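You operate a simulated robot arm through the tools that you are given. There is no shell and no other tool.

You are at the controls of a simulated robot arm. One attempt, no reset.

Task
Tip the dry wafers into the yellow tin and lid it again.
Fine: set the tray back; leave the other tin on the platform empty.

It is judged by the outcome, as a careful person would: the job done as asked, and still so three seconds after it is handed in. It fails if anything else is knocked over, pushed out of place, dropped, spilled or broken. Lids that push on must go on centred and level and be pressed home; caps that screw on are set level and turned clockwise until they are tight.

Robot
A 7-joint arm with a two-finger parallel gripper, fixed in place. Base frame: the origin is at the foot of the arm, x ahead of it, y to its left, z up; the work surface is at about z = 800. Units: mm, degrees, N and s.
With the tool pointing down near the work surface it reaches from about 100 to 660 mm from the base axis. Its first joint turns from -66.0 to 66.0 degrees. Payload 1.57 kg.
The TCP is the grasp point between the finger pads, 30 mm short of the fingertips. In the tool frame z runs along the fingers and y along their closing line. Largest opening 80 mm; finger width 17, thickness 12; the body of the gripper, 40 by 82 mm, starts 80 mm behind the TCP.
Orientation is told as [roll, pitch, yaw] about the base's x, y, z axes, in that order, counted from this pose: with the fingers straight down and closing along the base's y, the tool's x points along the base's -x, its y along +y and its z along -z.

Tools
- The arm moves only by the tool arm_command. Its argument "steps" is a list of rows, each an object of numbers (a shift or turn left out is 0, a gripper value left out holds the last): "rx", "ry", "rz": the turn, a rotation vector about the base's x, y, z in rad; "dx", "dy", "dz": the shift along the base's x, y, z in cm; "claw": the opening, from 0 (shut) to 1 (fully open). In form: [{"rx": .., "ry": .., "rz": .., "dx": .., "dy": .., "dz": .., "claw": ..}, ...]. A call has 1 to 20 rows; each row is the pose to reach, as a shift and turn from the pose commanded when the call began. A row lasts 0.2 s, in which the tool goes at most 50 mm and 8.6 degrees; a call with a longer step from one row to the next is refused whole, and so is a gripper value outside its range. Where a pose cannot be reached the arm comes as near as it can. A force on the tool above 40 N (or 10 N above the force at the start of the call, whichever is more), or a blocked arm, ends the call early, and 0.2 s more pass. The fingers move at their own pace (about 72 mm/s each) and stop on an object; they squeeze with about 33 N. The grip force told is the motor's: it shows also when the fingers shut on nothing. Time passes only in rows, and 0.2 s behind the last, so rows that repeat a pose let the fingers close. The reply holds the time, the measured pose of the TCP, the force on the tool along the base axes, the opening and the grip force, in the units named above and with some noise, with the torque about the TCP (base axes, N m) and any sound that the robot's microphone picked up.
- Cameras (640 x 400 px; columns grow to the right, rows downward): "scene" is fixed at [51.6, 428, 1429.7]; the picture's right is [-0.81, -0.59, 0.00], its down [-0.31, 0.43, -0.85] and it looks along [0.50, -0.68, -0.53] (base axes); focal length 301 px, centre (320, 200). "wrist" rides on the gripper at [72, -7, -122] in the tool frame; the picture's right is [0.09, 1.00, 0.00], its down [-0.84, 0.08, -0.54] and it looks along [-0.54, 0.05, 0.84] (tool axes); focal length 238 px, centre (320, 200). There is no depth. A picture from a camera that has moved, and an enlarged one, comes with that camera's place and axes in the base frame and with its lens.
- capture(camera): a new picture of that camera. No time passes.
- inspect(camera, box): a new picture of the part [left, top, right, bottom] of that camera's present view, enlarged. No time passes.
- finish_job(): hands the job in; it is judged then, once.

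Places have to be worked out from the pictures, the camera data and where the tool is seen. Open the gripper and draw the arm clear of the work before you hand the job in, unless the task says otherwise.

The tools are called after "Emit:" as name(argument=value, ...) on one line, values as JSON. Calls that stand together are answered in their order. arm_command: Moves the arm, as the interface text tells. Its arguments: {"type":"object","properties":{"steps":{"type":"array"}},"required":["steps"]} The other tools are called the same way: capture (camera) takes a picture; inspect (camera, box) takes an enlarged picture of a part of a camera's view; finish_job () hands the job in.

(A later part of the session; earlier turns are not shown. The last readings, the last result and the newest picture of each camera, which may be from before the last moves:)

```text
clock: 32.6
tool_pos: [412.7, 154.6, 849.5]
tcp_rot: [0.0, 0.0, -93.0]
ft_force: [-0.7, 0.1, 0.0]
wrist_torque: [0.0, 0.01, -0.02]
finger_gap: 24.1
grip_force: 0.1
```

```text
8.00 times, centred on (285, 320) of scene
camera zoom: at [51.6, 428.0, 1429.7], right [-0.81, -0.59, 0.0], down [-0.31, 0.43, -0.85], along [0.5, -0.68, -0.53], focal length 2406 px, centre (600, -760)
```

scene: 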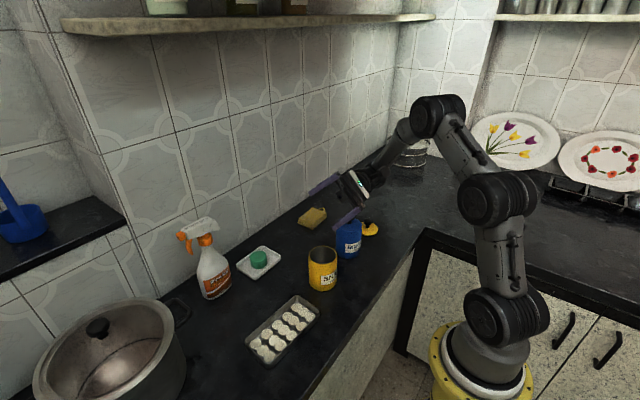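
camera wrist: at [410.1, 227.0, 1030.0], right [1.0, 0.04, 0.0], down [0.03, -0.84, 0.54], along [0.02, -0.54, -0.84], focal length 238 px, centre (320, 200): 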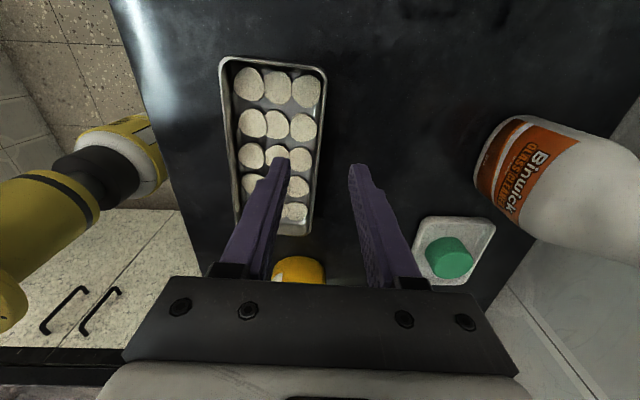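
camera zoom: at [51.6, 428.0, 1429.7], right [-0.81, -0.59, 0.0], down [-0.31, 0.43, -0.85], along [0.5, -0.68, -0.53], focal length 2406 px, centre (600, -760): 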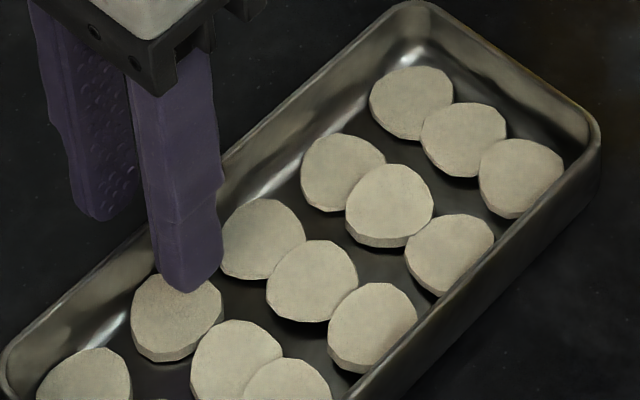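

The wall now sits midway between the fingers. I'll lower another 7 mm in small steps, so the tips end just above the wafers, and check the force before closing.

Emit:
arm_command(steps=[{"dz": -0.2, "claw": 0.3}, {"dz": -0.4, "claw": 0.3}, {"dz": -0.6, "claw": 0.3}, {"dz": -0.72, "claw": 0.3}, {"dz": -0.72, "claw": 0.3}])

Emit:
inspect(camera="scene", box=[255, 295, 315, 345])

Emit:
inspect(camera="wrist", box=[260, 100, 380, 220])

```text
clock: 33.8
tool_pos: [412.0, 154.0, 841.9]
tcp_rot: [0.0, 0.0, -92.9]
ft_force: [-0.4, -0.4, 0.5]
wrist_torque: [-0.01, 0.0, 0.01]
finger_gap: 23.8
grip_force: 0.1
```

```text
8.00 times, centred on (285, 320) of scene
camera zoom: at [51.6, 428.0, 1429.7], right [-0.81, -0.59, 0.0], down [-0.31, 0.43, -0.85], along [0.5, -0.68, -0.53], focal length 2406 px, centre (600, -760)
```

zoom: 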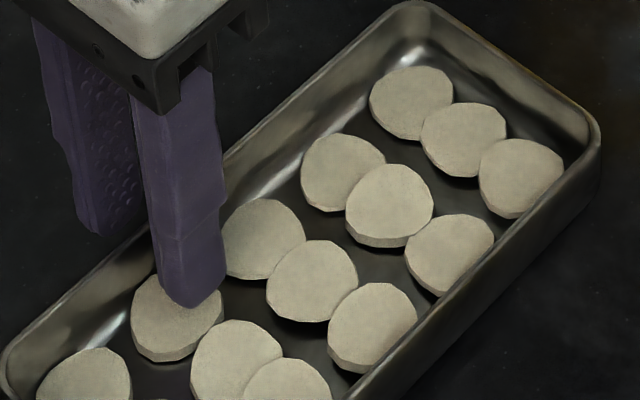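

```text
3.33 times, centred on (320, 160) of wrist
camera zoom: at [410.1, 226.3, 964.3], right [1.0, 0.04, 0.0], down [0.03, -0.84, 0.54], along [0.02, -0.54, -0.84], focal length 794 px, centre (320, 333)
```

zoom: 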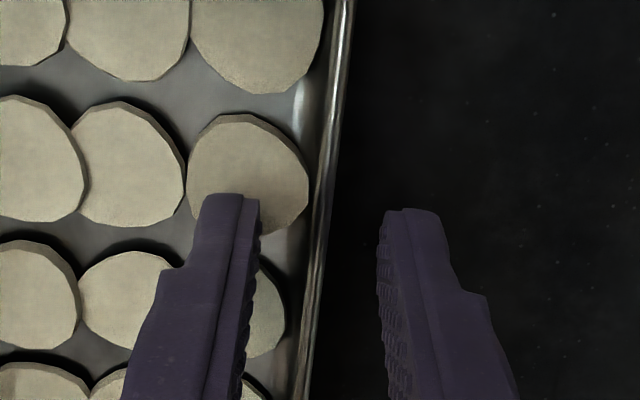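

There's no contact yet and the tips are at about z≈812. I'll go 1 mm lower, close on the wall, and check.

Emit:
arm_command(steps=[{"dz": -0.1, "claw": 0.3}, {"dz": -0.1, "claw": 0.15}, {"dz": -0.1, "claw": 0.0}, {"dz": -0.1, "claw": 0.0}, {"dz": -0.1, "claw": 0.0}])

Emit:
inspect(camera="scene", box=[240, 290, 330, 370])

Emit:
inspect(camera="wrist", box=[220, 60, 380, 220])

```text
clock: 35.0
tool_pos: [413.6, 154.3, 841.2]
tcp_rot: [0.0, 0.0, -93.0]
ft_force: [0.0, 1.6, 0.5]
wrist_torque: [-0.05, 0.03, -0.05]
finger_gap: 2.4
grip_force: 23.7
```

```text
5.00 times, centred on (285, 330) of scene
camera zoom: at [51.6, 428.0, 1429.7], right [-0.81, -0.59, 0.0], down [-0.31, 0.43, -0.85], along [0.5, -0.68, -0.53], focal length 1504 px, centre (495, -450)
```

zoom: 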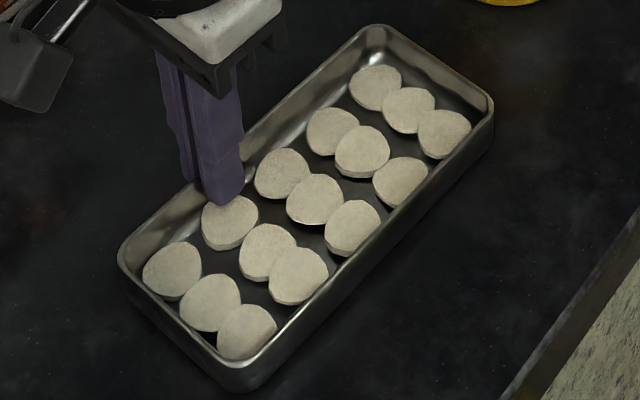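

```text
2.50 times, centred on (300, 140) of wrist
camera zoom: at [410.2, 226.8, 963.3], right [1.0, 0.04, 0.0], down [0.03, -0.84, 0.54], along [0.02, -0.54, -0.84], focal length 596 px, centre (370, 350)
```

zoom: 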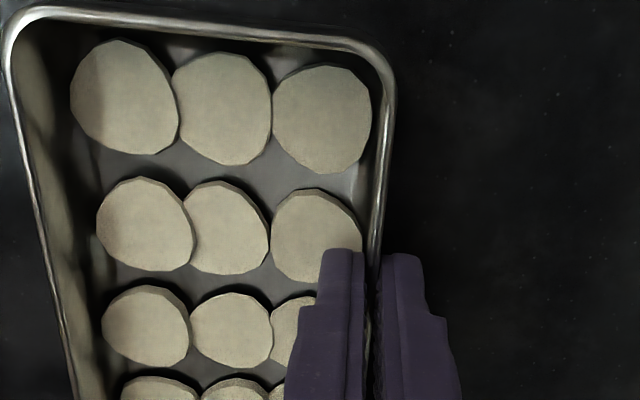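

The fingers hold the wall at a 2.4 mm gap. I'll lift slowly and check the load and whether the tray stays level.

Emit:
arm_command(steps=[{"dz": 0.1, "claw": 0}, {"dz": 0.3, "claw": 0}, {"dz": 0.6, "claw": 0}, {"dz": 1.0, "claw": 0}, {"dz": 1.5, "claw": 0}, {"dz": 2.0, "claw": 0}, {"dz": 2.0, "claw": 0}, {"dz": 2.0, "claw": 0}])

Emit:
inspect(camera="scene", box=[230, 270, 350, 370])

Emit:
inspect(camera="wrist", box=[200, 40, 380, 220])

```text
clock: 36.8
tool_pos: [412.9, 155.1, 861.1]
tcp_rot: [0.0, 0.0, -93.0]
ft_force: [-1.3, -0.6, -1.9]
wrist_torque: [0.05, -0.07, -0.01]
finger_gap: 2.8
grip_force: 23.9
```

```text
4.00 times, centred on (290, 320) of scene
camera zoom: at [51.6, 428.0, 1429.7], right [-0.81, -0.59, 0.0], down [-0.31, 0.43, -0.85], along [0.5, -0.68, -0.53], focal length 1203 px, centre (440, -280)
```

zoom: 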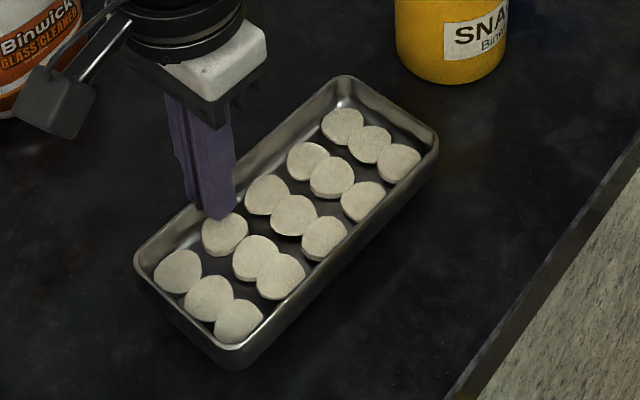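

```text
2.22 times, centred on (290, 130) of wrist
camera zoom: at [410.7, 226.1, 984.0], right [1.0, 0.04, 0.0], down [0.03, -0.84, 0.54], along [0.02, -0.54, -0.84], focal length 530 px, centre (387, 356)
```

zoom: 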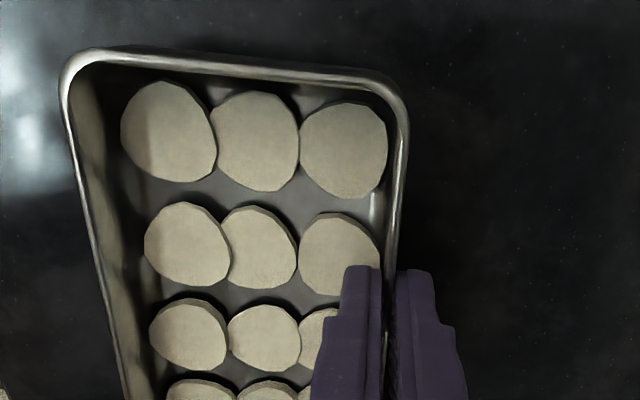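

The load is about 1.9 N and the tray is level and secure with the wafers undisturbed. I'll raise it and yaw it +48° flat, so one front corner leads toward the tin, then check.

Emit:
arm_command(steps=[{"dz": 1}, {"dz": 3}, {"dz": 5.5}, {"dz": 8}, {"dz": 10.5, "dy": -0.5, "dx": -0.3}, {"dz": 12.5, "dy": -1.5, "dx": -0.8, "rz": 0.07}, {"dz": 13.3, "dy": -2.5, "dx": -1.3, "rz": 0.16}, {"dz": 13.3, "dy": -3.5, "dx": -1.9, "rz": 0.26}, {"dz": 13.3, "dy": -4.5, "dx": -2.5, "rz": 0.36}, {"dz": 13.3, "dy": -5.3, "dx": -3.1, "rz": 0.46}, {"dz": 13.3, "dy": -6.0, "dx": -3.6, "rz": 0.56}, {"dz": 13.3, "dy": -6.6, "dx": -4.0, "rz": 0.66}, {"dz": 13.3, "dy": -7.0, "dx": -4.28, "rz": 0.76}, {"dz": 13.3, "dy": -7.08, "dx": -4.28, "rz": 0.838}, {"dz": 13.3, "dy": -7.08, "dx": -4.28, "rz": 0.838}])

Emit:
capture(camera="wrist")

Emit:
capture(camera="scene")

```text
clock: 40.0
tool_pos: [369.6, 81.6, 994.6]
tcp_rot: [0.0, 0.0, -44.9]
ft_force: [0.0, 0.3, -2.3]
wrist_torque: [0.14, 0.0, 0.0]
finger_gap: 2.6
grip_force: 23.6
```

```text
taken
camera wrist: at [313.6, 127.7, 1116.8], right [0.64, 0.77, 0.0], down [0.65, -0.54, 0.54], along [0.42, -0.35, -0.84], focal length 238 px, centre (320, 200)
```

wrist: 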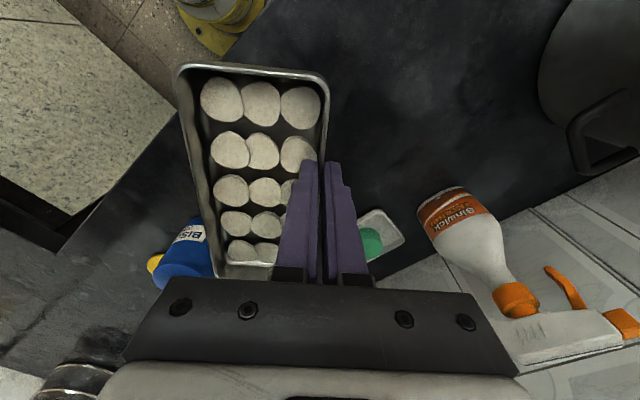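

```text
taken
```

scene: 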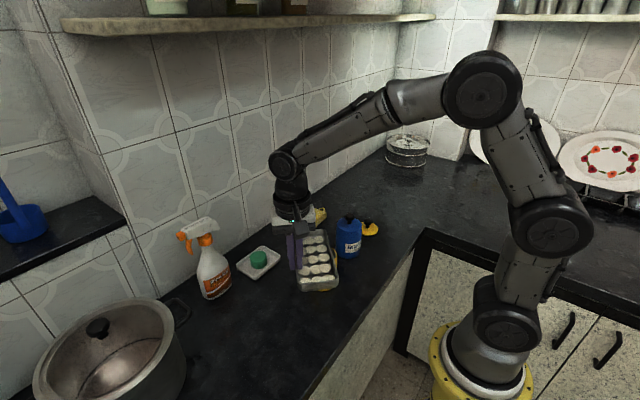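

The tray is level above the tin with all 15 wafers in place. I'll enlarge the scene to see the leading corner against the tin.

Emit:
inspect(camera="scene", box=[270, 210, 370, 300])

Emit:
inspect(camera="wrist", box=[160, 50, 360, 300])

```text
4.44 times, centred on (320, 255) of scene
camera zoom: at [51.6, 428.0, 1429.7], right [-0.81, -0.59, 0.0], down [-0.31, 0.43, -0.85], along [0.5, -0.68, -0.53], focal length 1336 px, centre (320, -44)
```

zoom: 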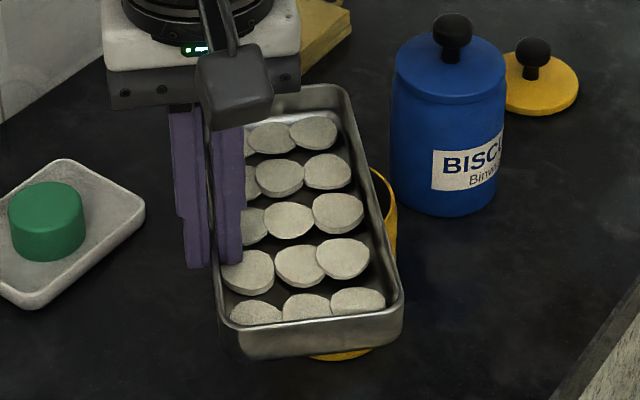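

```text
1.60 times, centred on (260, 175) of wrist
camera zoom: at [313.6, 127.7, 1116.8], right [0.64, 0.77, 0.0], down [0.65, -0.54, 0.54], along [0.42, -0.35, -0.84], focal length 381 px, centre (416, 240)
```

zoom: 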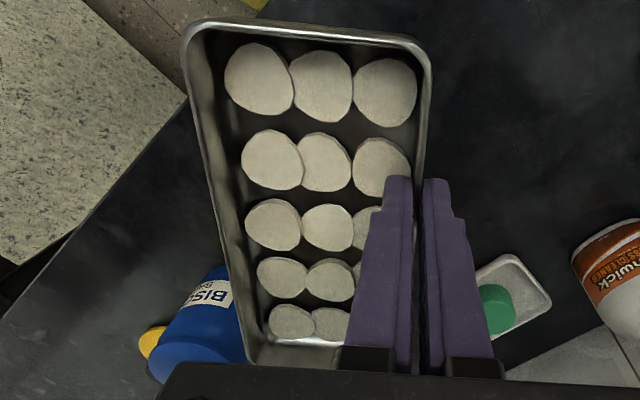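

The leading corner computes to (388, -50), directly over the tin, so the geometry holds. I'll tilt in stages with the corner pivoting above the mouth, going to 30° first.

Emit:
arm_command(steps=[{"rx": 0.0436, "dy": -0.08, "dz": -0.1}, {"rx": 0.0873, "dy": -0.2, "dz": -0.2}, {"rx": 0.1309, "dy": -0.35, "dz": -0.25}, {"rx": 0.1745, "dy": -0.51, "dz": -0.3}, {"rx": 0.2182, "dy": -0.71, "dz": -0.1}, {"rx": 0.2618, "dy": -0.93, "dz": 0.2}, {"rx": 0.3054, "dy": -1.16, "dz": 0.45}, {"rx": 0.3491, "dy": -1.41, "dz": 0.75}, {"rx": 0.3927, "dy": -1.7, "dz": 1.1}, {"rx": 0.4363, "dy": -2.0, "dz": 1.5}, {"rx": 0.48, "dy": -2.32, "dz": 1.83}, {"rx": 0.5236, "dy": -2.65, "dz": 2.17}, {"rx": 0.5236, "dy": -2.65, "dz": 2.17}])

Emit:
capture(camera="wrist")

Emit:
inspect(camera="scene", box=[260, 190, 380, 300])

```text
clock: 42.8
tool_pos: [369.6, 56.2, 1015.8]
tcp_rot: [22.4, 20.8, -40.8]
ft_force: [0.5, -0.4, -1.3]
wrist_torque: [0.02, 0.0, 0.01]
finger_gap: 2.6
grip_force: 23.9
```

```text
taken
camera wrist: at [314.6, 34.3, 1144.4], right [0.64, 0.67, 0.39], down [0.65, -0.74, 0.2], along [0.42, 0.12, -0.9], focal length 238 px, centre (320, 200)
```

wrist: 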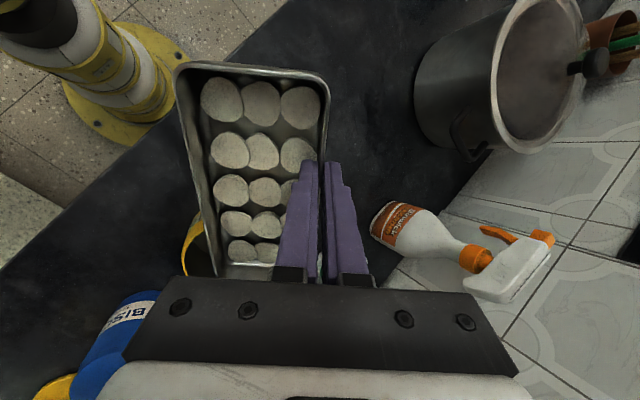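

```text
3.64 times, centred on (320, 245) of scene
camera zoom: at [51.6, 428.0, 1429.7], right [-0.81, -0.59, 0.0], down [-0.31, 0.43, -0.85], along [0.5, -0.68, -0.53], focal length 1094 px, centre (320, 36)
```

zoom: 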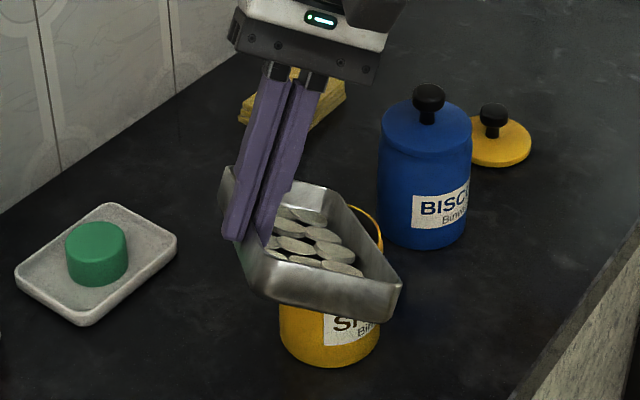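

Nothing has slid at 30°, so the friction is fairly high. I'll continue slowly to 45°, still pivoting over the mouth.

Emit:
arm_command(steps=[{"rx": 0.035, "dy": -0.3, "dz": 0.25}, {"rx": 0.07, "dy": -0.6, "dz": 0.5}, {"rx": 0.105, "dy": -0.92, "dz": 0.75}, {"rx": 0.14, "dy": -1.23, "dz": 1.0}, {"rx": 0.1745, "dy": -1.55, "dz": 1.25}, {"rx": 0.1745, "dy": -1.55, "dz": 1.25}])

Emit:
inspect(camera="wrist", box=[160, 50, 360, 300])

```text
clock: 44.2
tool_pos: [370.7, 40.6, 1029.3]
tcp_rot: [30.7, 27.1, -37.4]
ft_force: [0.5, 0.3, -3.0]
wrist_torque: [0.0, -0.02, 0.01]
finger_gap: 2.8
grip_force: 24.3
```

```text
1.60 times, centred on (260, 175) of wrist
camera zoom: at [314.9, -1.4, 1152.1], right [0.64, 0.59, 0.49], down [0.65, -0.76, 0.07], along [0.42, 0.28, -0.87], focal length 381 px, centre (416, 240)
```

zoom: 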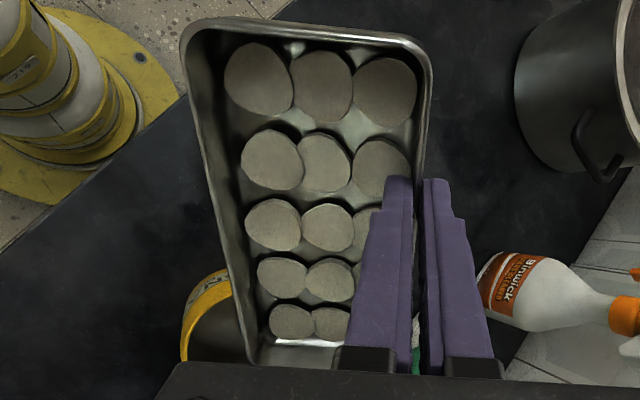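

The wafers are still holding at 40°. I'll go on gradually to 50°.

Emit:
arm_command(steps=[{"rx": 0.035, "dy": -0.35, "dz": 0.21}, {"rx": 0.07, "dy": -0.71, "dz": 0.42}, {"rx": 0.0873, "dy": -0.9, "dz": 0.52}, {"rx": 0.0873, "dy": -0.9, "dz": 0.52}, {"rx": 0.0873, "dy": -0.9, "dz": 0.52}])

Emit:
inspect(camera="wrist", box=[160, 50, 360, 300])

Emit:
arm_command(steps=[{"rx": 0.035, "dy": -0.37, "dz": 0.19}, {"rx": 0.07, "dy": -0.73, "dz": 0.37}, {"rx": 0.0873, "dy": -0.91, "dz": 0.44}, {"rx": 0.0873, "dy": -0.91, "dz": 0.44}, {"rx": 0.0873, "dy": -0.91, "dz": 0.44}])

Emit:
inspect(camera="wrist", box=[160, 50, 360, 300])

```text
clock: 45.4
tool_pos: [371.1, 31.9, 1032.9]
tcp_rot: [35.2, 30.0, -35.2]
ft_force: [0.9, 0.3, -2.1]
wrist_torque: [0.01, 0.0, 0.0]
finger_gap: 2.5
grip_force: 24.1
```

```text
1.60 times, centred on (260, 175) of wrist
camera zoom: at [314.7, -21.5, 1152.0], right [0.64, 0.54, 0.54], down [0.65, -0.76, 0.0], along [0.42, 0.35, -0.84], focal length 381 px, centre (416, 240)
```

zoom: 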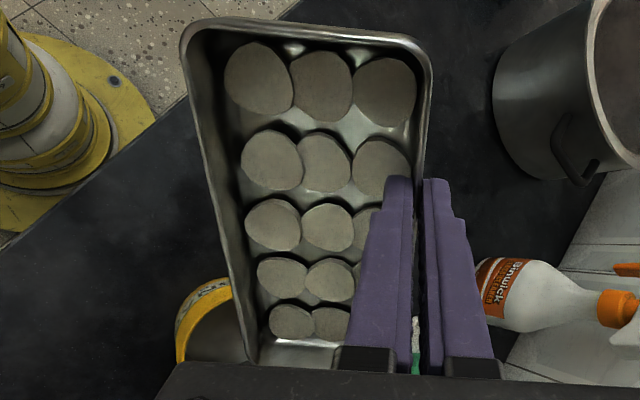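

```text
clock: 46.6
tool_pos: [371.0, 23.7, 1037.2]
tcp_rot: [40.0, 32.8, -32.7]
ft_force: [0.8, 0.6, -3.2]
wrist_torque: [0.0, -0.01, -0.02]
finger_gap: 2.7
grip_force: 24.2
```

```text
1.60 times, centred on (260, 175) of wrist
camera zoom: at [315.2, -40.8, 1151.5], right [0.64, 0.49, 0.59], down [0.65, -0.76, -0.06], along [0.42, 0.42, -0.81], focal length 381 px, centre (416, 240)
```

zoom: 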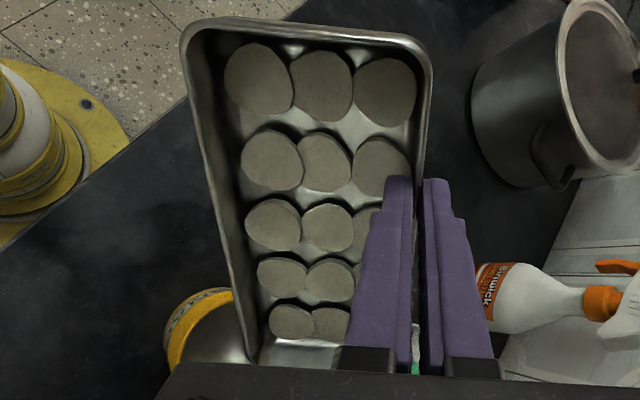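

The wafers still haven't moved at 50°. I'll continue in 5° stages to 55° and 60°, with the corner kept just above the mouth.

Emit:
arm_command(steps=[{"rx": 0.035, "dy": -0.4, "dz": 0.1}, {"rx": 0.07, "dy": -0.8, "dz": 0.2}, {"rx": 0.0873, "dy": -1.01, "dz": 0.25}, {"rx": 0.0873, "dy": -1.01, "dz": 0.25}, {"rx": 0.0873, "dy": -1.01, "dz": 0.25}])

Emit:
inspect(camera="wrist", box=[160, 50, 360, 300])

Emit:
arm_command(steps=[{"rx": 0.035, "dy": -0.41, "dz": 0.1}, {"rx": 0.07, "dy": -0.82, "dz": 0.15}, {"rx": 0.0873, "dy": -1.02, "dz": 0.15}, {"rx": 0.0873, "dy": -1.02, "dz": 0.15}, {"rx": 0.0873, "dy": -1.02, "dz": 0.15}])

Emit:
inspect(camera="wrist", box=[160, 50, 360, 300])

Emit:
inspect(camera="scene", box=[260, 190, 380, 300])

```text
clock: 47.8
tool_pos: [371.5, 14.0, 1040.6]
tcp_rot: [45.2, 35.4, -29.8]
ft_force: [0.0, 0.2, -1.3]
wrist_torque: [-0.01, 0.0, 0.0]
finger_gap: 2.5
grip_force: 23.8
```

```text
1.60 times, centred on (260, 175) of wrist
camera zoom: at [315.3, -60.0, 1148.5], right [0.64, 0.44, 0.63], down [0.65, -0.75, -0.13], along [0.42, 0.49, -0.77], focal length 381 px, centre (416, 240)
```

zoom: 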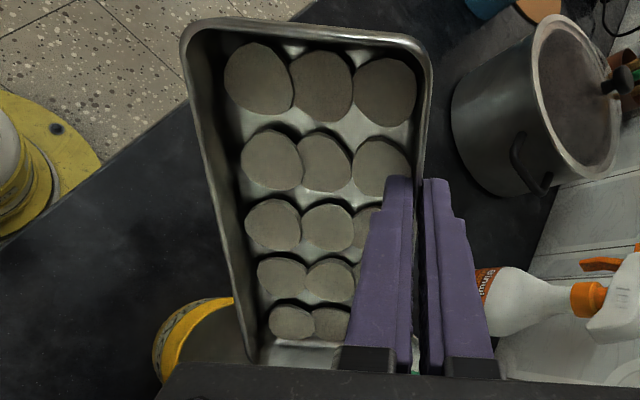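

```text
clock: 49.0
tool_pos: [371.9, 3.0, 1041.1]
tcp_rot: [50.8, 37.6, -26.6]
ft_force: [-0.1, -0.4, -1.7]
wrist_torque: [-0.01, -0.06, 0.0]
finger_gap: 2.7
grip_force: 23.9
```

```text
1.60 times, centred on (260, 175) of wrist
camera zoom: at [315.8, -79.9, 1142.5], right [0.64, 0.38, 0.67], down [0.65, -0.74, -0.19], along [0.42, 0.55, -0.72], focal length 381 px, centre (416, 240)
```

zoom: 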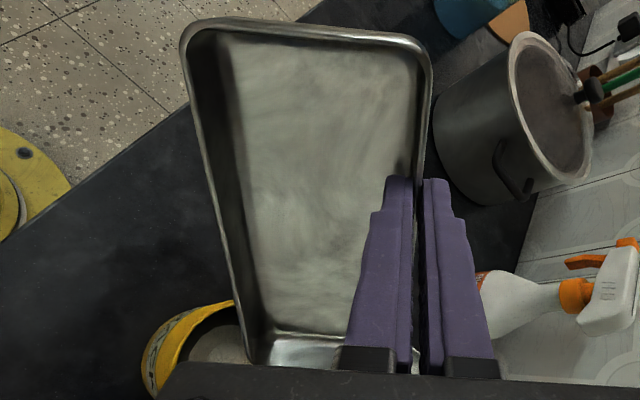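

```text
3.64 times, centred on (320, 245) of scene
camera zoom: at [51.6, 428.0, 1429.7], right [-0.81, -0.59, 0.0], down [-0.31, 0.43, -0.85], along [0.5, -0.68, -0.53], focal length 1094 px, centre (320, 36)
```

zoom: 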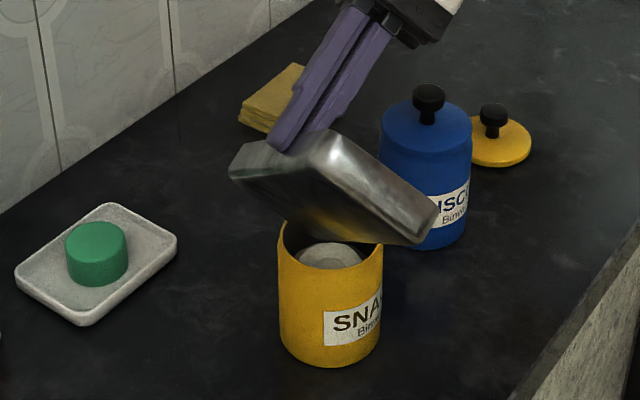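

At about 58° the wafers all let go, and the pile now shows inside the yellow tin with the tray empty. I'll lift the tray clear, level it, and then look for strays.

Emit:
arm_command(steps=[{"dz": 1.5, "dy": 0.3}, {"dz": 3, "dy": 1}, {"dz": 4, "dy": 2, "rx": -0.1}, {"dz": 4, "dy": 3, "rx": -0.2}, {"dz": 4, "dy": 4, "rx": -0.3}, {"dz": 4, "dy": 5, "rx": -0.4}, {"dz": 3.5, "dy": 6, "rx": -0.5}, {"dz": 3, "dy": 7, "rx": -0.6}, {"dz": 2.5, "dy": 8, "rx": -0.7}, {"dz": 2, "dy": 9, "rx": -0.8}, {"dz": 1, "dy": 10, "rx": -0.9}, {"dz": 0, "dy": 11, "rx": -1.0}, {"dz": -1, "dy": 12, "rx": -1.0473}, {"dz": -2, "dy": 13, "rx": -1.0473}, {"dz": -3, "dy": 14, "rx": -1.0473}, {"dz": -3, "dy": 14, "rx": -1.0473}])

Emit:
capture(camera="scene")

Emit:
inspect(camera="scene", box=[280, 200, 400, 310])

Emit:
capture(camera="wrist")

```text
clock: 52.4
tool_pos: [369.6, 142.9, 1010.9]
tcp_rot: [0.1, 0.0, -45.1]
ft_force: [-0.5, 0.4, -2.7]
wrist_torque: [0.1, -0.02, -0.01]
finger_gap: 2.7
grip_force: 23.7
```

```text
taken
```

scene: 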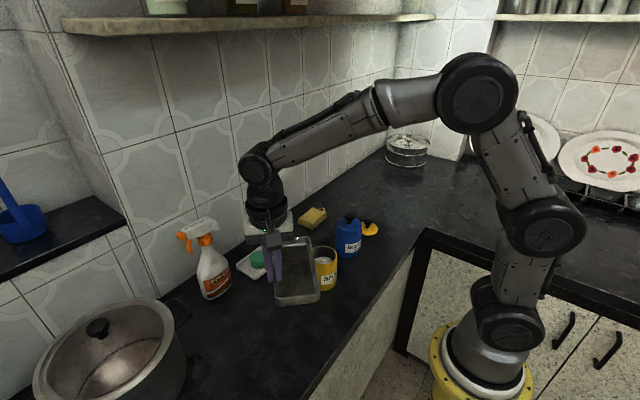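

```text
3.64 times, centred on (340, 255) of scene
camera zoom: at [51.6, 428.0, 1429.7], right [-0.81, -0.59, 0.0], down [-0.31, 0.43, -0.85], along [0.5, -0.68, -0.53], focal length 1094 px, centre (247, 0)
```

zoom: 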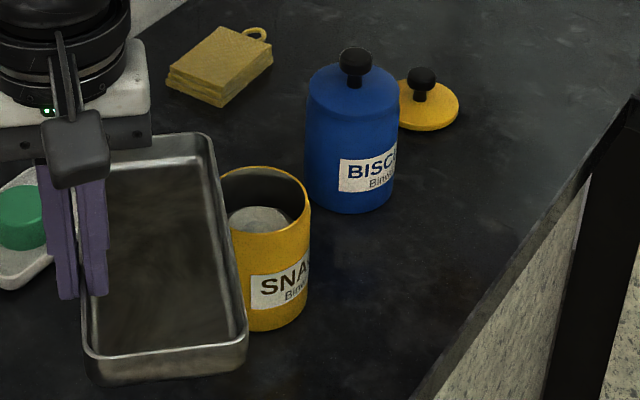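

```text
taken
camera wrist: at [314.9, 189.1, 1133.6], right [0.64, 0.77, 0.0], down [0.65, -0.54, 0.54], along [0.42, -0.35, -0.84], focal length 238 px, centre (320, 200)
```

wrist: 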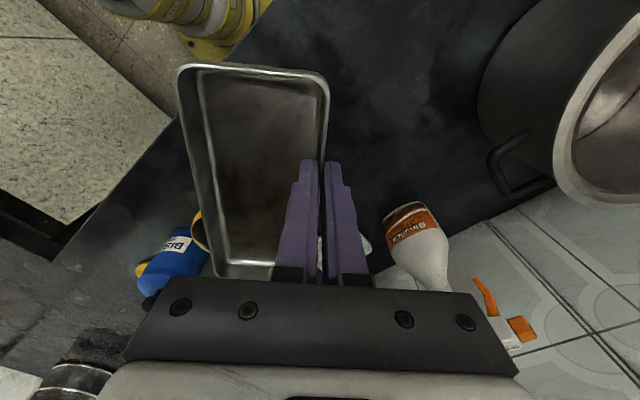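

There are no strays and the wafers sit well inside the tin. Now I'll turn the tray back and bring it over its old place, stopping about 25 mm up to check.

Emit:
arm_command(steps=[{"rz": -0.1, "dx": 0.5, "dy": 0.1}, {"rz": -0.2, "dx": 1.0, "dy": 0.25}, {"rz": -0.3, "dx": 1.5, "dy": 0.4}, {"rz": -0.4, "dx": 2.0, "dy": 0.55}, {"rz": -0.5, "dx": 2.5, "dy": 0.7}, {"rz": -0.6, "dx": 3.0, "dy": 0.8}, {"rz": -0.7, "dx": 3.6, "dy": 0.95}, {"rz": -0.78, "dx": 4.0, "dy": 1.05}, {"rz": -0.838, "dx": 4.28, "dy": 1.12}, {"rz": -0.838, "dx": 4.28, "dy": 1.12, "dz": -3}, {"rz": -0.838, "dx": 4.28, "dy": 1.12, "dz": -6.5}, {"rz": -0.838, "dx": 4.28, "dy": 1.12, "dz": -10}, {"rz": -0.838, "dx": 4.28, "dy": 1.12, "dz": -12.5}, {"rz": -0.838, "dx": 4.28, "dy": 1.12, "dz": -14.2}, {"rz": -0.838, "dx": 4.28, "dy": 1.12, "dz": -14.2}])

Emit:
inspect(camera="scene", box=[230, 270, 350, 370])

Emit:
inspect(camera="wrist", box=[200, 40, 380, 240])

```text
clock: 55.6
tool_pos: [414.5, 154.4, 869.5]
tcp_rot: [0.1, 0.0, -93.0]
ft_force: [0.2, -0.6, -1.9]
wrist_torque: [0.03, -0.12, -0.03]
finger_gap: 2.6
grip_force: 24.2
```

```text
4.00 times, centred on (290, 320) of scene
camera zoom: at [51.6, 428.0, 1429.7], right [-0.81, -0.59, 0.0], down [-0.31, 0.43, -0.85], along [0.5, -0.68, -0.53], focal length 1203 px, centre (440, -280)
```

zoom: 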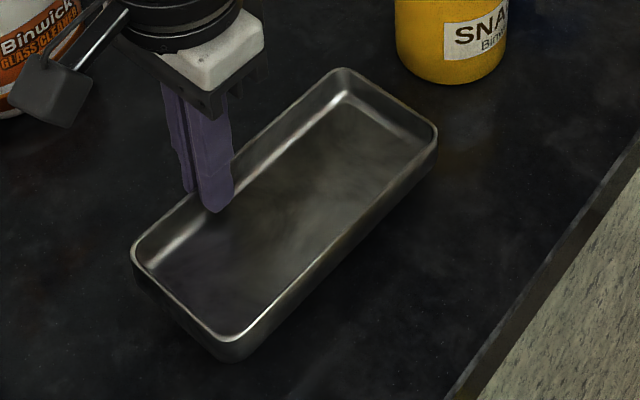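

```text
2.00 times, centred on (290, 140) of wrist
camera zoom: at [411.4, 226.4, 991.1], right [1.0, 0.04, 0.0], down [0.03, -0.84, 0.54], along [0.02, -0.54, -0.84], focal length 477 px, centre (380, 320)
```

zoom: 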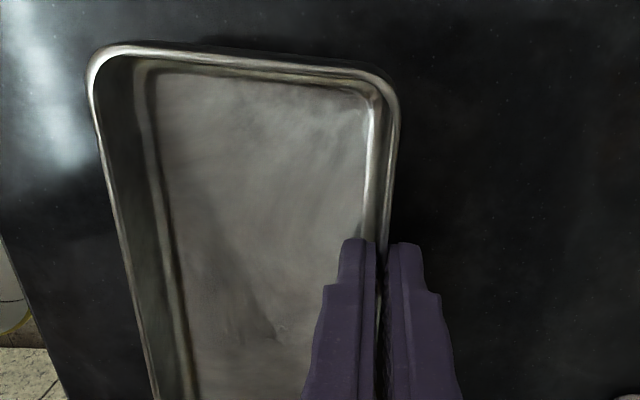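

The tray is right over its old footprint and level. I'll lower it gently the remaining 28.5 mm until it touches.

Emit:
arm_command(steps=[{"dz": -0.8}, {"dz": -1.5}, {"dz": -2.0}, {"dz": -2.3}, {"dz": -2.5}, {"dz": -2.65}, {"dz": -2.75}, {"dz": -2.83}, {"dz": -2.88}])

Emit:
inspect(camera="scene", box=[220, 280, 348, 360])

```text
clock: 57.6
tool_pos: [414.1, 154.0, 842.1]
tcp_rot: [0.0, 0.0, -93.0]
ft_force: [-0.7, -1.5, 0.8]
wrist_torque: [-0.33, 0.01, 0.0]
finger_gap: 2.7
grip_force: 24.1
```

```text
5.00 times, centred on (284, 320) of scene
camera zoom: at [51.6, 427.9, 1429.7], right [-0.81, -0.59, 0.0], down [-0.31, 0.43, -0.85], along [0.5, -0.68, -0.53], focal length 1504 px, centre (500, -400)
```

zoom: 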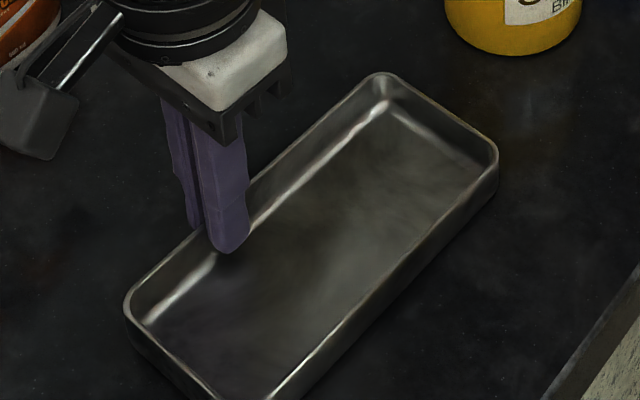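

The tray is touching and within a millimetre or two of its original place. I'll lower a hair more, release, and rise clear.

Emit:
arm_command(steps=[{"dz": -0.05}, {"dz": -0.1}, {"dz": -0.1, "claw": 0.1}, {"dz": -0.1, "claw": 0.2}, {"dz": -0.1, "claw": 0.3}, {"dz": -0.1, "claw": 0.3}, {"dz": 1.0, "claw": 0.3}, {"dz": 3.0, "claw": 0.3}, {"dz": 6.5, "claw": 0.5}, {"dz": 11, "claw": 0.8}, {"dz": 15, "claw": 1}, {"dz": 18, "claw": 1}, {"dz": 18, "claw": 1}])

Emit:
capture(camera="scene")

Emit:
inspect(camera="scene", box=[220, 280, 348, 360])

Emit:
inspect(camera="scene", box=[280, 200, 400, 300])

```text
clock: 60.4
tool_pos: [414.4, 152.8, 1019.9]
tcp_rot: [-0.1, 0.0, -93.0]
ft_force: [0.6, -0.7, -0.4]
wrist_torque: [0.01, 0.0, -0.01]
finger_gap: 80.0
grip_force: 0.0
```

```text
taken
```

scene: 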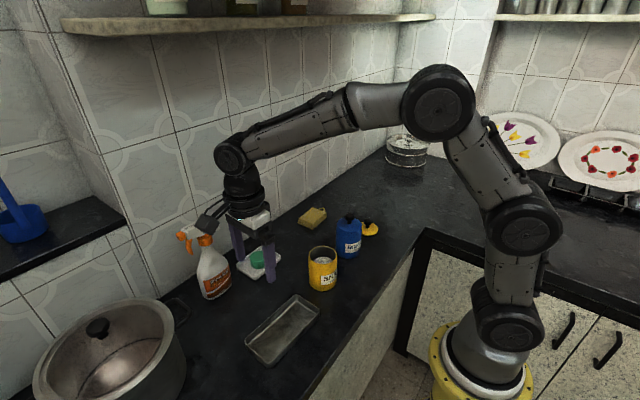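

```text
5.00 times, centred on (284, 320) of scene
camera zoom: at [51.6, 428.0, 1429.7], right [-0.81, -0.59, 0.0], down [-0.31, 0.43, -0.85], along [0.5, -0.68, -0.53], focal length 1504 px, centre (500, -400)
```

zoom: 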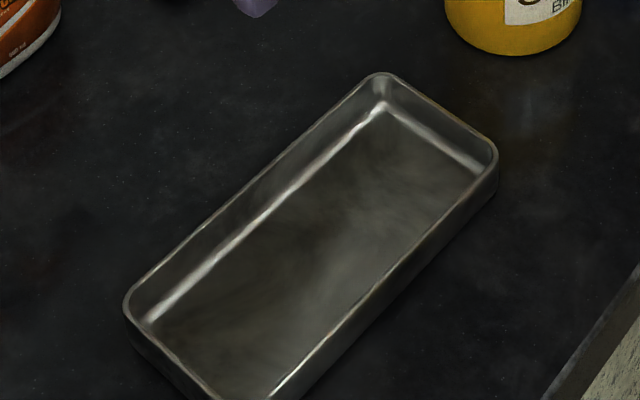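

```text
4.00 times, centred on (340, 250) of scene
camera zoom: at [51.6, 428.0, 1429.7], right [-0.81, -0.59, 0.0], down [-0.31, 0.43, -0.85], along [0.5, -0.68, -0.53], focal length 1203 px, centre (240, 0)
```

zoom: 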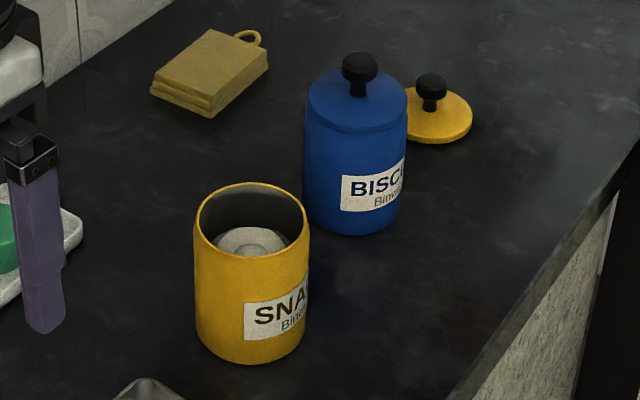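

The tray is back where it was and the tin is undisturbed. Next I'll travel high back to the lid at about (402.7, -320), turning the tool back to yaw 0.

Emit:
arm_command(steps=[{"dy": -2.4, "rz": 0.116}, {"dy": -5.8, "rz": 0.232}, {"dy": -9.2, "rz": 0.348}, {"dy": -12.6, "rz": 0.464}, {"dy": -16.0, "rz": 0.58}, {"dy": -19.4, "rz": 0.696}, {"dy": -22.8, "rz": 0.812}, {"dy": -26.2, "rz": 0.928}, {"dy": -29.6, "rz": 1.044}, {"dy": -33, "rz": 1.16}, {"dy": -36.4, "rz": 1.276}, {"dy": -39.8, "rz": 1.392}, {"dy": -43.2, "dx": -0.5, "rz": 1.508}, {"dy": -46.4, "dx": -1.16, "rz": 1.623}, {"dy": -47.4, "dx": -1.16, "rz": 1.623}, {"dy": -47.4, "dx": -1.16, "dz": -4, "rz": 1.623}, {"dy": -47.4, "dx": -1.16, "dz": -8, "rz": 1.623}, {"dy": -47.4, "dx": -1.16, "dz": -10, "rz": 1.623}, {"dy": -47.4, "dx": -1.16, "dz": -10, "rz": 1.623}])

Emit:
capture(camera="wrist")

Emit:
inspect(camera="wrist", box=[240, 80, 400, 220])

```text
clock: 64.4
tool_pos: [402.6, -321.9, 920.9]
tcp_rot: [0.0, 0.0, 0.0]
ft_force: [0.3, 0.0, -0.6]
wrist_torque: [0.01, -0.04, 0.0]
finger_gap: 79.9
grip_force: 0.2
```

```text
taken
camera wrist: at [330.1, -329.3, 1043.3], right [-0.09, 1.0, 0.0], down [0.84, 0.08, 0.54], along [0.54, 0.05, -0.84], focal length 238 px, centre (320, 200)
```

wrist: 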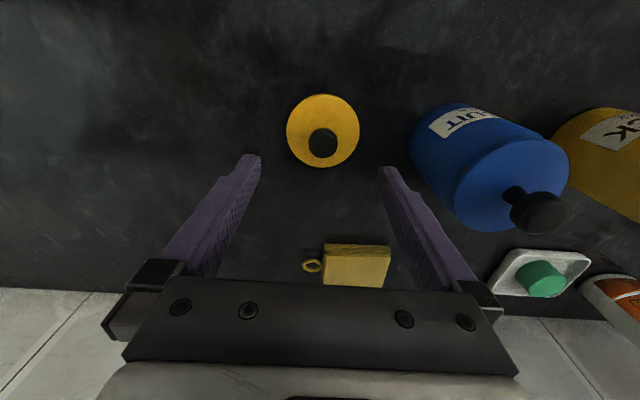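

```text
2.86 times, centred on (320, 150) of wrist
camera zoom: at [330.1, -329.3, 1043.3], right [-0.09, 1.0, 0.0], down [0.84, 0.08, 0.54], along [0.54, 0.05, -0.84], focal length 681 px, centre (320, 343)
```

zoom: 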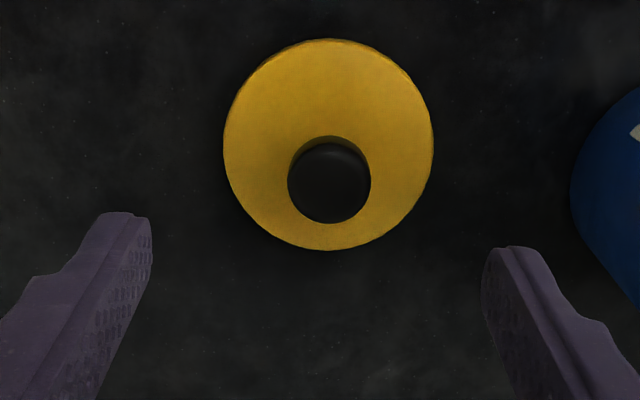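

The lid sits where I left it, with the knob at about (401.5, -320). I'll lower to the same grip height and grip the knob.

Emit:
arm_command(steps=[{"dz": -3, "claw": 1}, {"dz": -5.5, "claw": 1}, {"dz": -7, "claw": 1}, {"dz": -7.4, "claw": 1}, {"dz": -7.4, "claw": 0.6}, {"dz": -7.4, "claw": 0.3}, {"dz": -7.4, "claw": 0.2}, {"dz": -7.4, "claw": 0.2}, {"dz": -7.4, "claw": 0.2}])

Emit:
arm_command(steps=[{"dz": 0.5}, {"dz": 2}, {"dz": 5}, {"dz": 8}, {"dz": 8}])

Emit:
inspect(camera="scene", box=[310, 150, 430, 260])

Emit:
inspect(camera="wrist", box=[240, 80, 400, 220])

```text
clock: 66.4
tool_pos: [401.1, -320.4, 846.2]
tcp_rot: [0.0, -0.1, -0.1]
ft_force: [0.5, 0.2, 0.0]
wrist_torque: [0.03, 0.03, 0.0]
finger_gap: 24.0
grip_force: 33.3
```

```text
clock: 67.6
tool_pos: [401.8, -320.9, 925.2]
tcp_rot: [-0.1, 0.0, 0.0]
ft_force: [-0.2, -0.8, -0.5]
wrist_torque: [-0.03, 0.04, 0.01]
finger_gap: 24.0
grip_force: 32.7
```

```text
3.64 times, centred on (370, 205) of scene
camera zoom: at [51.6, 428.0, 1429.7], right [-0.81, -0.59, 0.0], down [-0.31, 0.43, -0.85], along [0.5, -0.68, -0.53], focal length 1094 px, centre (138, 182)
```

zoom: 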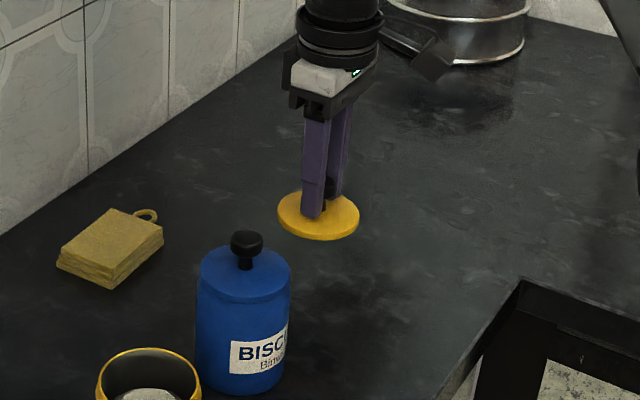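

```text
2.86 times, centred on (320, 150) of wrist
camera zoom: at [329.3, -327.8, 1047.6], right [-0.09, 1.0, 0.0], down [0.84, 0.08, 0.54], along [0.54, 0.05, -0.84], focal length 681 px, centre (320, 343)
```

zoom: 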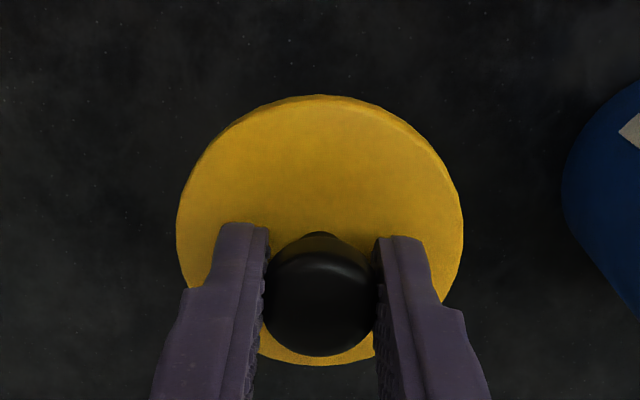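

The lid is gripped the same way as before and hangs level. I'll carry it back along the same path to just above the yellow tin.

Emit:
arm_command(steps=[{"dz": 4}, {"dz": 8}, {"dz": 12}, {"dz": 13, "dy": 3}, {"dz": 13, "dy": 7.5}, {"dz": 13, "dy": 12}, {"dz": 13, "dy": 16.5}, {"dz": 13, "dy": 21, "dx": -0.5}, {"dz": 13, "dy": 25, "dx": -1}, {"dz": 13, "dy": 27.4, "dx": -1}, {"dz": 10, "dy": 27.4, "dx": -1}, {"dz": 7, "dy": 27.4, "dx": -1}, {"dz": 5, "dy": 27.4, "dx": -1}, {"dz": 4, "dy": 27.4, "dx": -1}, {"dz": 4, "dy": 27.4, "dx": -1}, {"dz": 4, "dy": 27.4, "dx": -1}])

Emit:
inspect(camera="scene", box=[280, 210, 380, 300])

Emit:
inspect(camera="wrist", box=[240, 80, 400, 220])

```text
clock: 71.0
tool_pos: [392.4, -46.6, 968.8]
tcp_rot: [0.0, 0.0, -0.1]
ft_force: [0.2, -0.2, -0.3]
wrist_torque: [0.01, 0.01, -0.03]
finger_gap: 24.1
grip_force: 33.1
```

```text
4.44 times, centred on (330, 255) of scene
camera zoom: at [51.6, 428.0, 1429.7], right [-0.81, -0.59, 0.0], down [-0.31, 0.43, -0.85], along [0.5, -0.68, -0.53], focal length 1336 px, centre (276, -44)
```

zoom: 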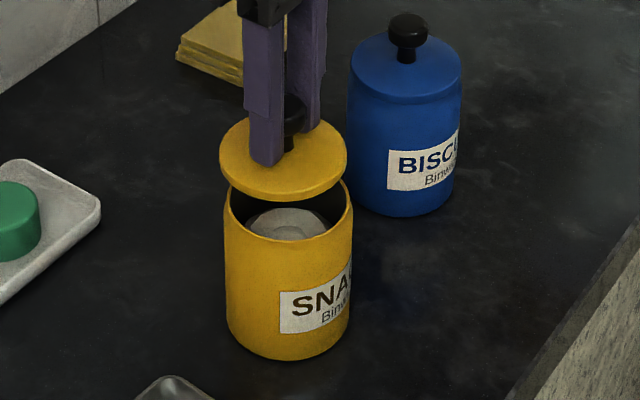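

```text
2.86 times, centred on (320, 150) of wrist
camera zoom: at [321.2, -53.1, 1089.8], right [-0.09, 1.0, 0.0], down [0.84, 0.08, 0.54], along [0.54, 0.05, -0.84], focal length 681 px, centre (320, 343)
```

zoom: 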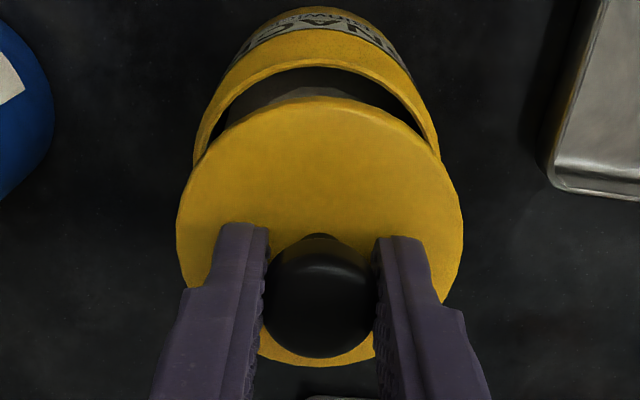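

The lid hangs level above the tin. I'll zoom in to check how its edges line up with the rim before lowering.

Emit:
inspect(camera="scene", box=[324, 230, 364, 260])

Emit:
inspect(camera="scene", box=[300, 230, 370, 295])

```text
13.33 times, centred on (344, 245) of scene
camera zoom: at [51.6, 428.0, 1429.7], right [-0.81, -0.59, 0.0], down [-0.31, 0.43, -0.85], along [0.5, -0.68, -0.53], focal length 4009 px, centre (0, -400)
```

zoom: 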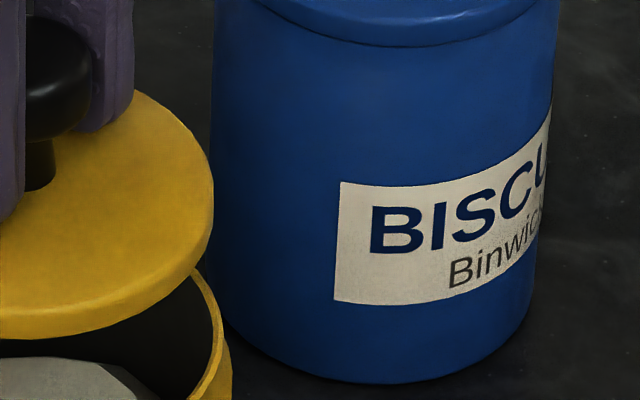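

```text
6.15 times, centred on (335, 262) of scene
camera zoom: at [51.6, 428.0, 1429.7], right [-0.81, -0.59, 0.0], down [-0.31, 0.43, -0.85], along [0.5, -0.68, -0.53], focal length 1850 px, centre (228, -185)
```

zoom: 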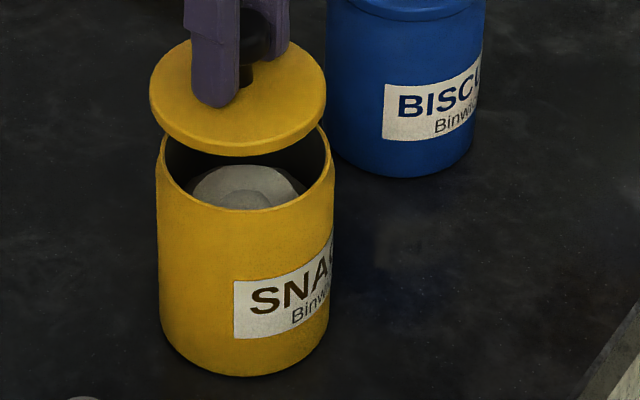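

Both views put the lid about 2.5 mm too far in +x relative to the tin. I'll correct that and lower to about 12 mm above the seat, then look again.

Emit:
arm_command(steps=[{"dx": -0.25, "dy": -0.05}, {"dx": -0.25, "dy": -0.05, "dz": -0.4}, {"dx": -0.25, "dy": -0.05, "dz": -0.8}, {"dx": -0.25, "dy": -0.05, "dz": -1.1}, {"dx": -0.25, "dy": -0.05, "dz": -1.1}, {"dx": -0.25, "dy": -0.05, "dz": -1.1}])

Emit:
inspect(camera="scene", box=[300, 230, 370, 295])

Emit:
inspect(camera="wrist", box=[260, 70, 380, 220])

```text
clock: 72.4
tool_pos: [390.2, -45.4, 957.2]
tcp_rot: [0.0, 0.0, 0.1]
ft_force: [0.5, -0.1, 0.8]
wrist_torque: [0.01, 0.03, 0.02]
finger_gap: 23.9
grip_force: 32.9
```

```text
6.15 times, centred on (335, 262) of scene
camera zoom: at [51.6, 428.0, 1429.7], right [-0.81, -0.59, 0.0], down [-0.31, 0.43, -0.85], along [0.5, -0.68, -0.53], focal length 1850 px, centre (228, -185)
```

zoom: 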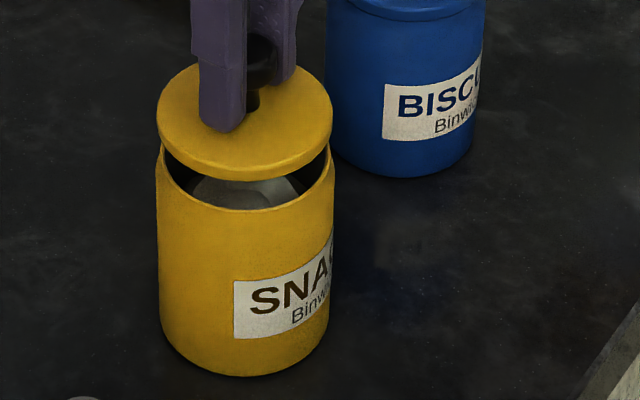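

```text
2.67 times, centred on (320, 145) of wrist
camera zoom: at [317.8, -53.2, 1078.5], right [-0.09, 1.0, 0.0], down [0.84, 0.08, 0.54], along [0.54, 0.05, -0.84], focal length 636 px, centre (320, 347)
```

zoom: 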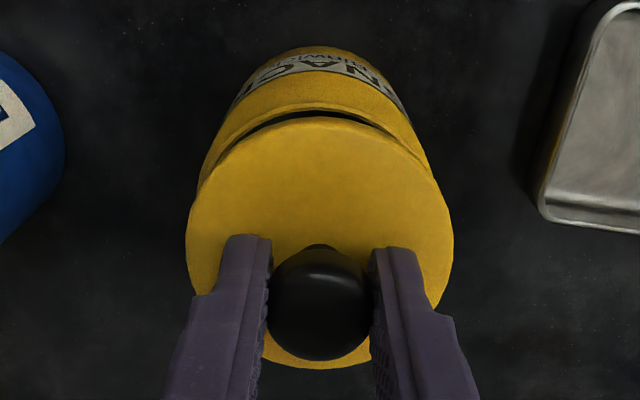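

The lid and tin edges now line up in both views (midpoints equal to within about 0.5 mm). I'll lower in fine steps to the seated height, watching the forces.

Emit:
arm_command(steps=[{"dz": -0.3}, {"dz": -0.6}, {"dz": -0.75}, {"dz": -0.9}, {"dz": -1.0}, {"dz": -1.1}, {"dz": -1.2}, {"dz": -1.2}])

Emit:
inspect(camera="scene", box=[300, 230, 370, 295])

```text
clock: 74.2
tool_pos: [389.6, -45.9, 944.8]
tcp_rot: [-0.1, 0.1, 0.0]
ft_force: [1.4, -0.2, -0.6]
wrist_torque: [0.05, 0.02, 0.01]
finger_gap: 24.0
grip_force: 33.1
```

```text
6.15 times, centred on (335, 262) of scene
camera zoom: at [51.6, 428.0, 1429.7], right [-0.81, -0.59, 0.0], down [-0.31, 0.43, -0.85], along [0.5, -0.68, -0.53], focal length 1850 px, centre (228, -185)
```

zoom: 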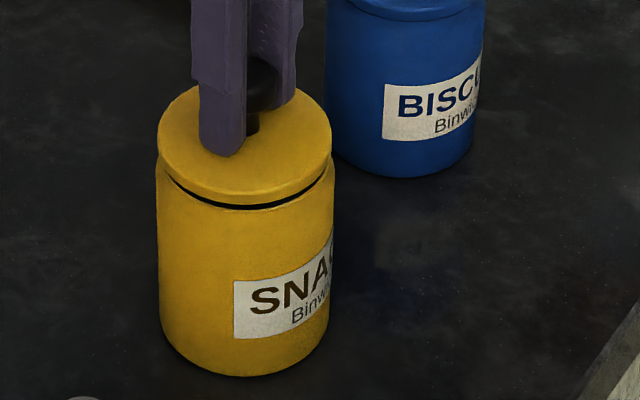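

The plug has entered the mouth freely and centred, with about a 3 mm gap left. I'll press on down in small steps until it seats.

Emit:
arm_command(steps=[{"dz": -0.1}, {"dz": -0.2}, {"dz": -0.3}, {"dz": -0.38}, {"dz": -0.46}, {"dz": -0.52}])

Emit:
inspect(camera="scene", box=[300, 230, 370, 295])

```text
clock: 75.6
tool_pos: [389.9, -46.2, 939.0]
tcp_rot: [0.0, 0.0, 0.0]
ft_force: [-0.5, -0.1, -0.7]
wrist_torque: [0.01, -0.01, -0.01]
finger_gap: 24.0
grip_force: 33.0
```

```text
6.15 times, centred on (335, 262) of scene
camera zoom: at [51.6, 428.0, 1429.7], right [-0.81, -0.59, 0.0], down [-0.31, 0.43, -0.85], along [0.5, -0.68, -0.53], focal length 1850 px, centre (228, -185)
```

zoom: 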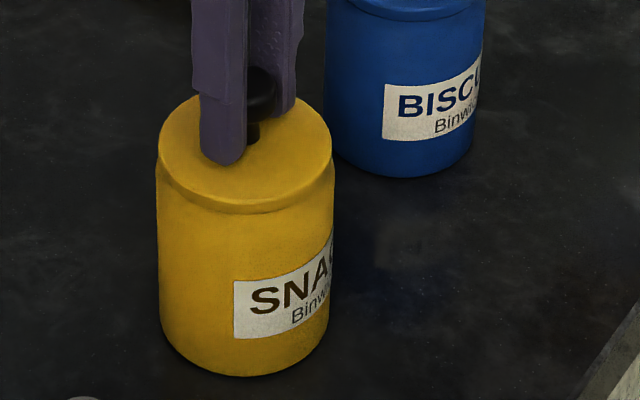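

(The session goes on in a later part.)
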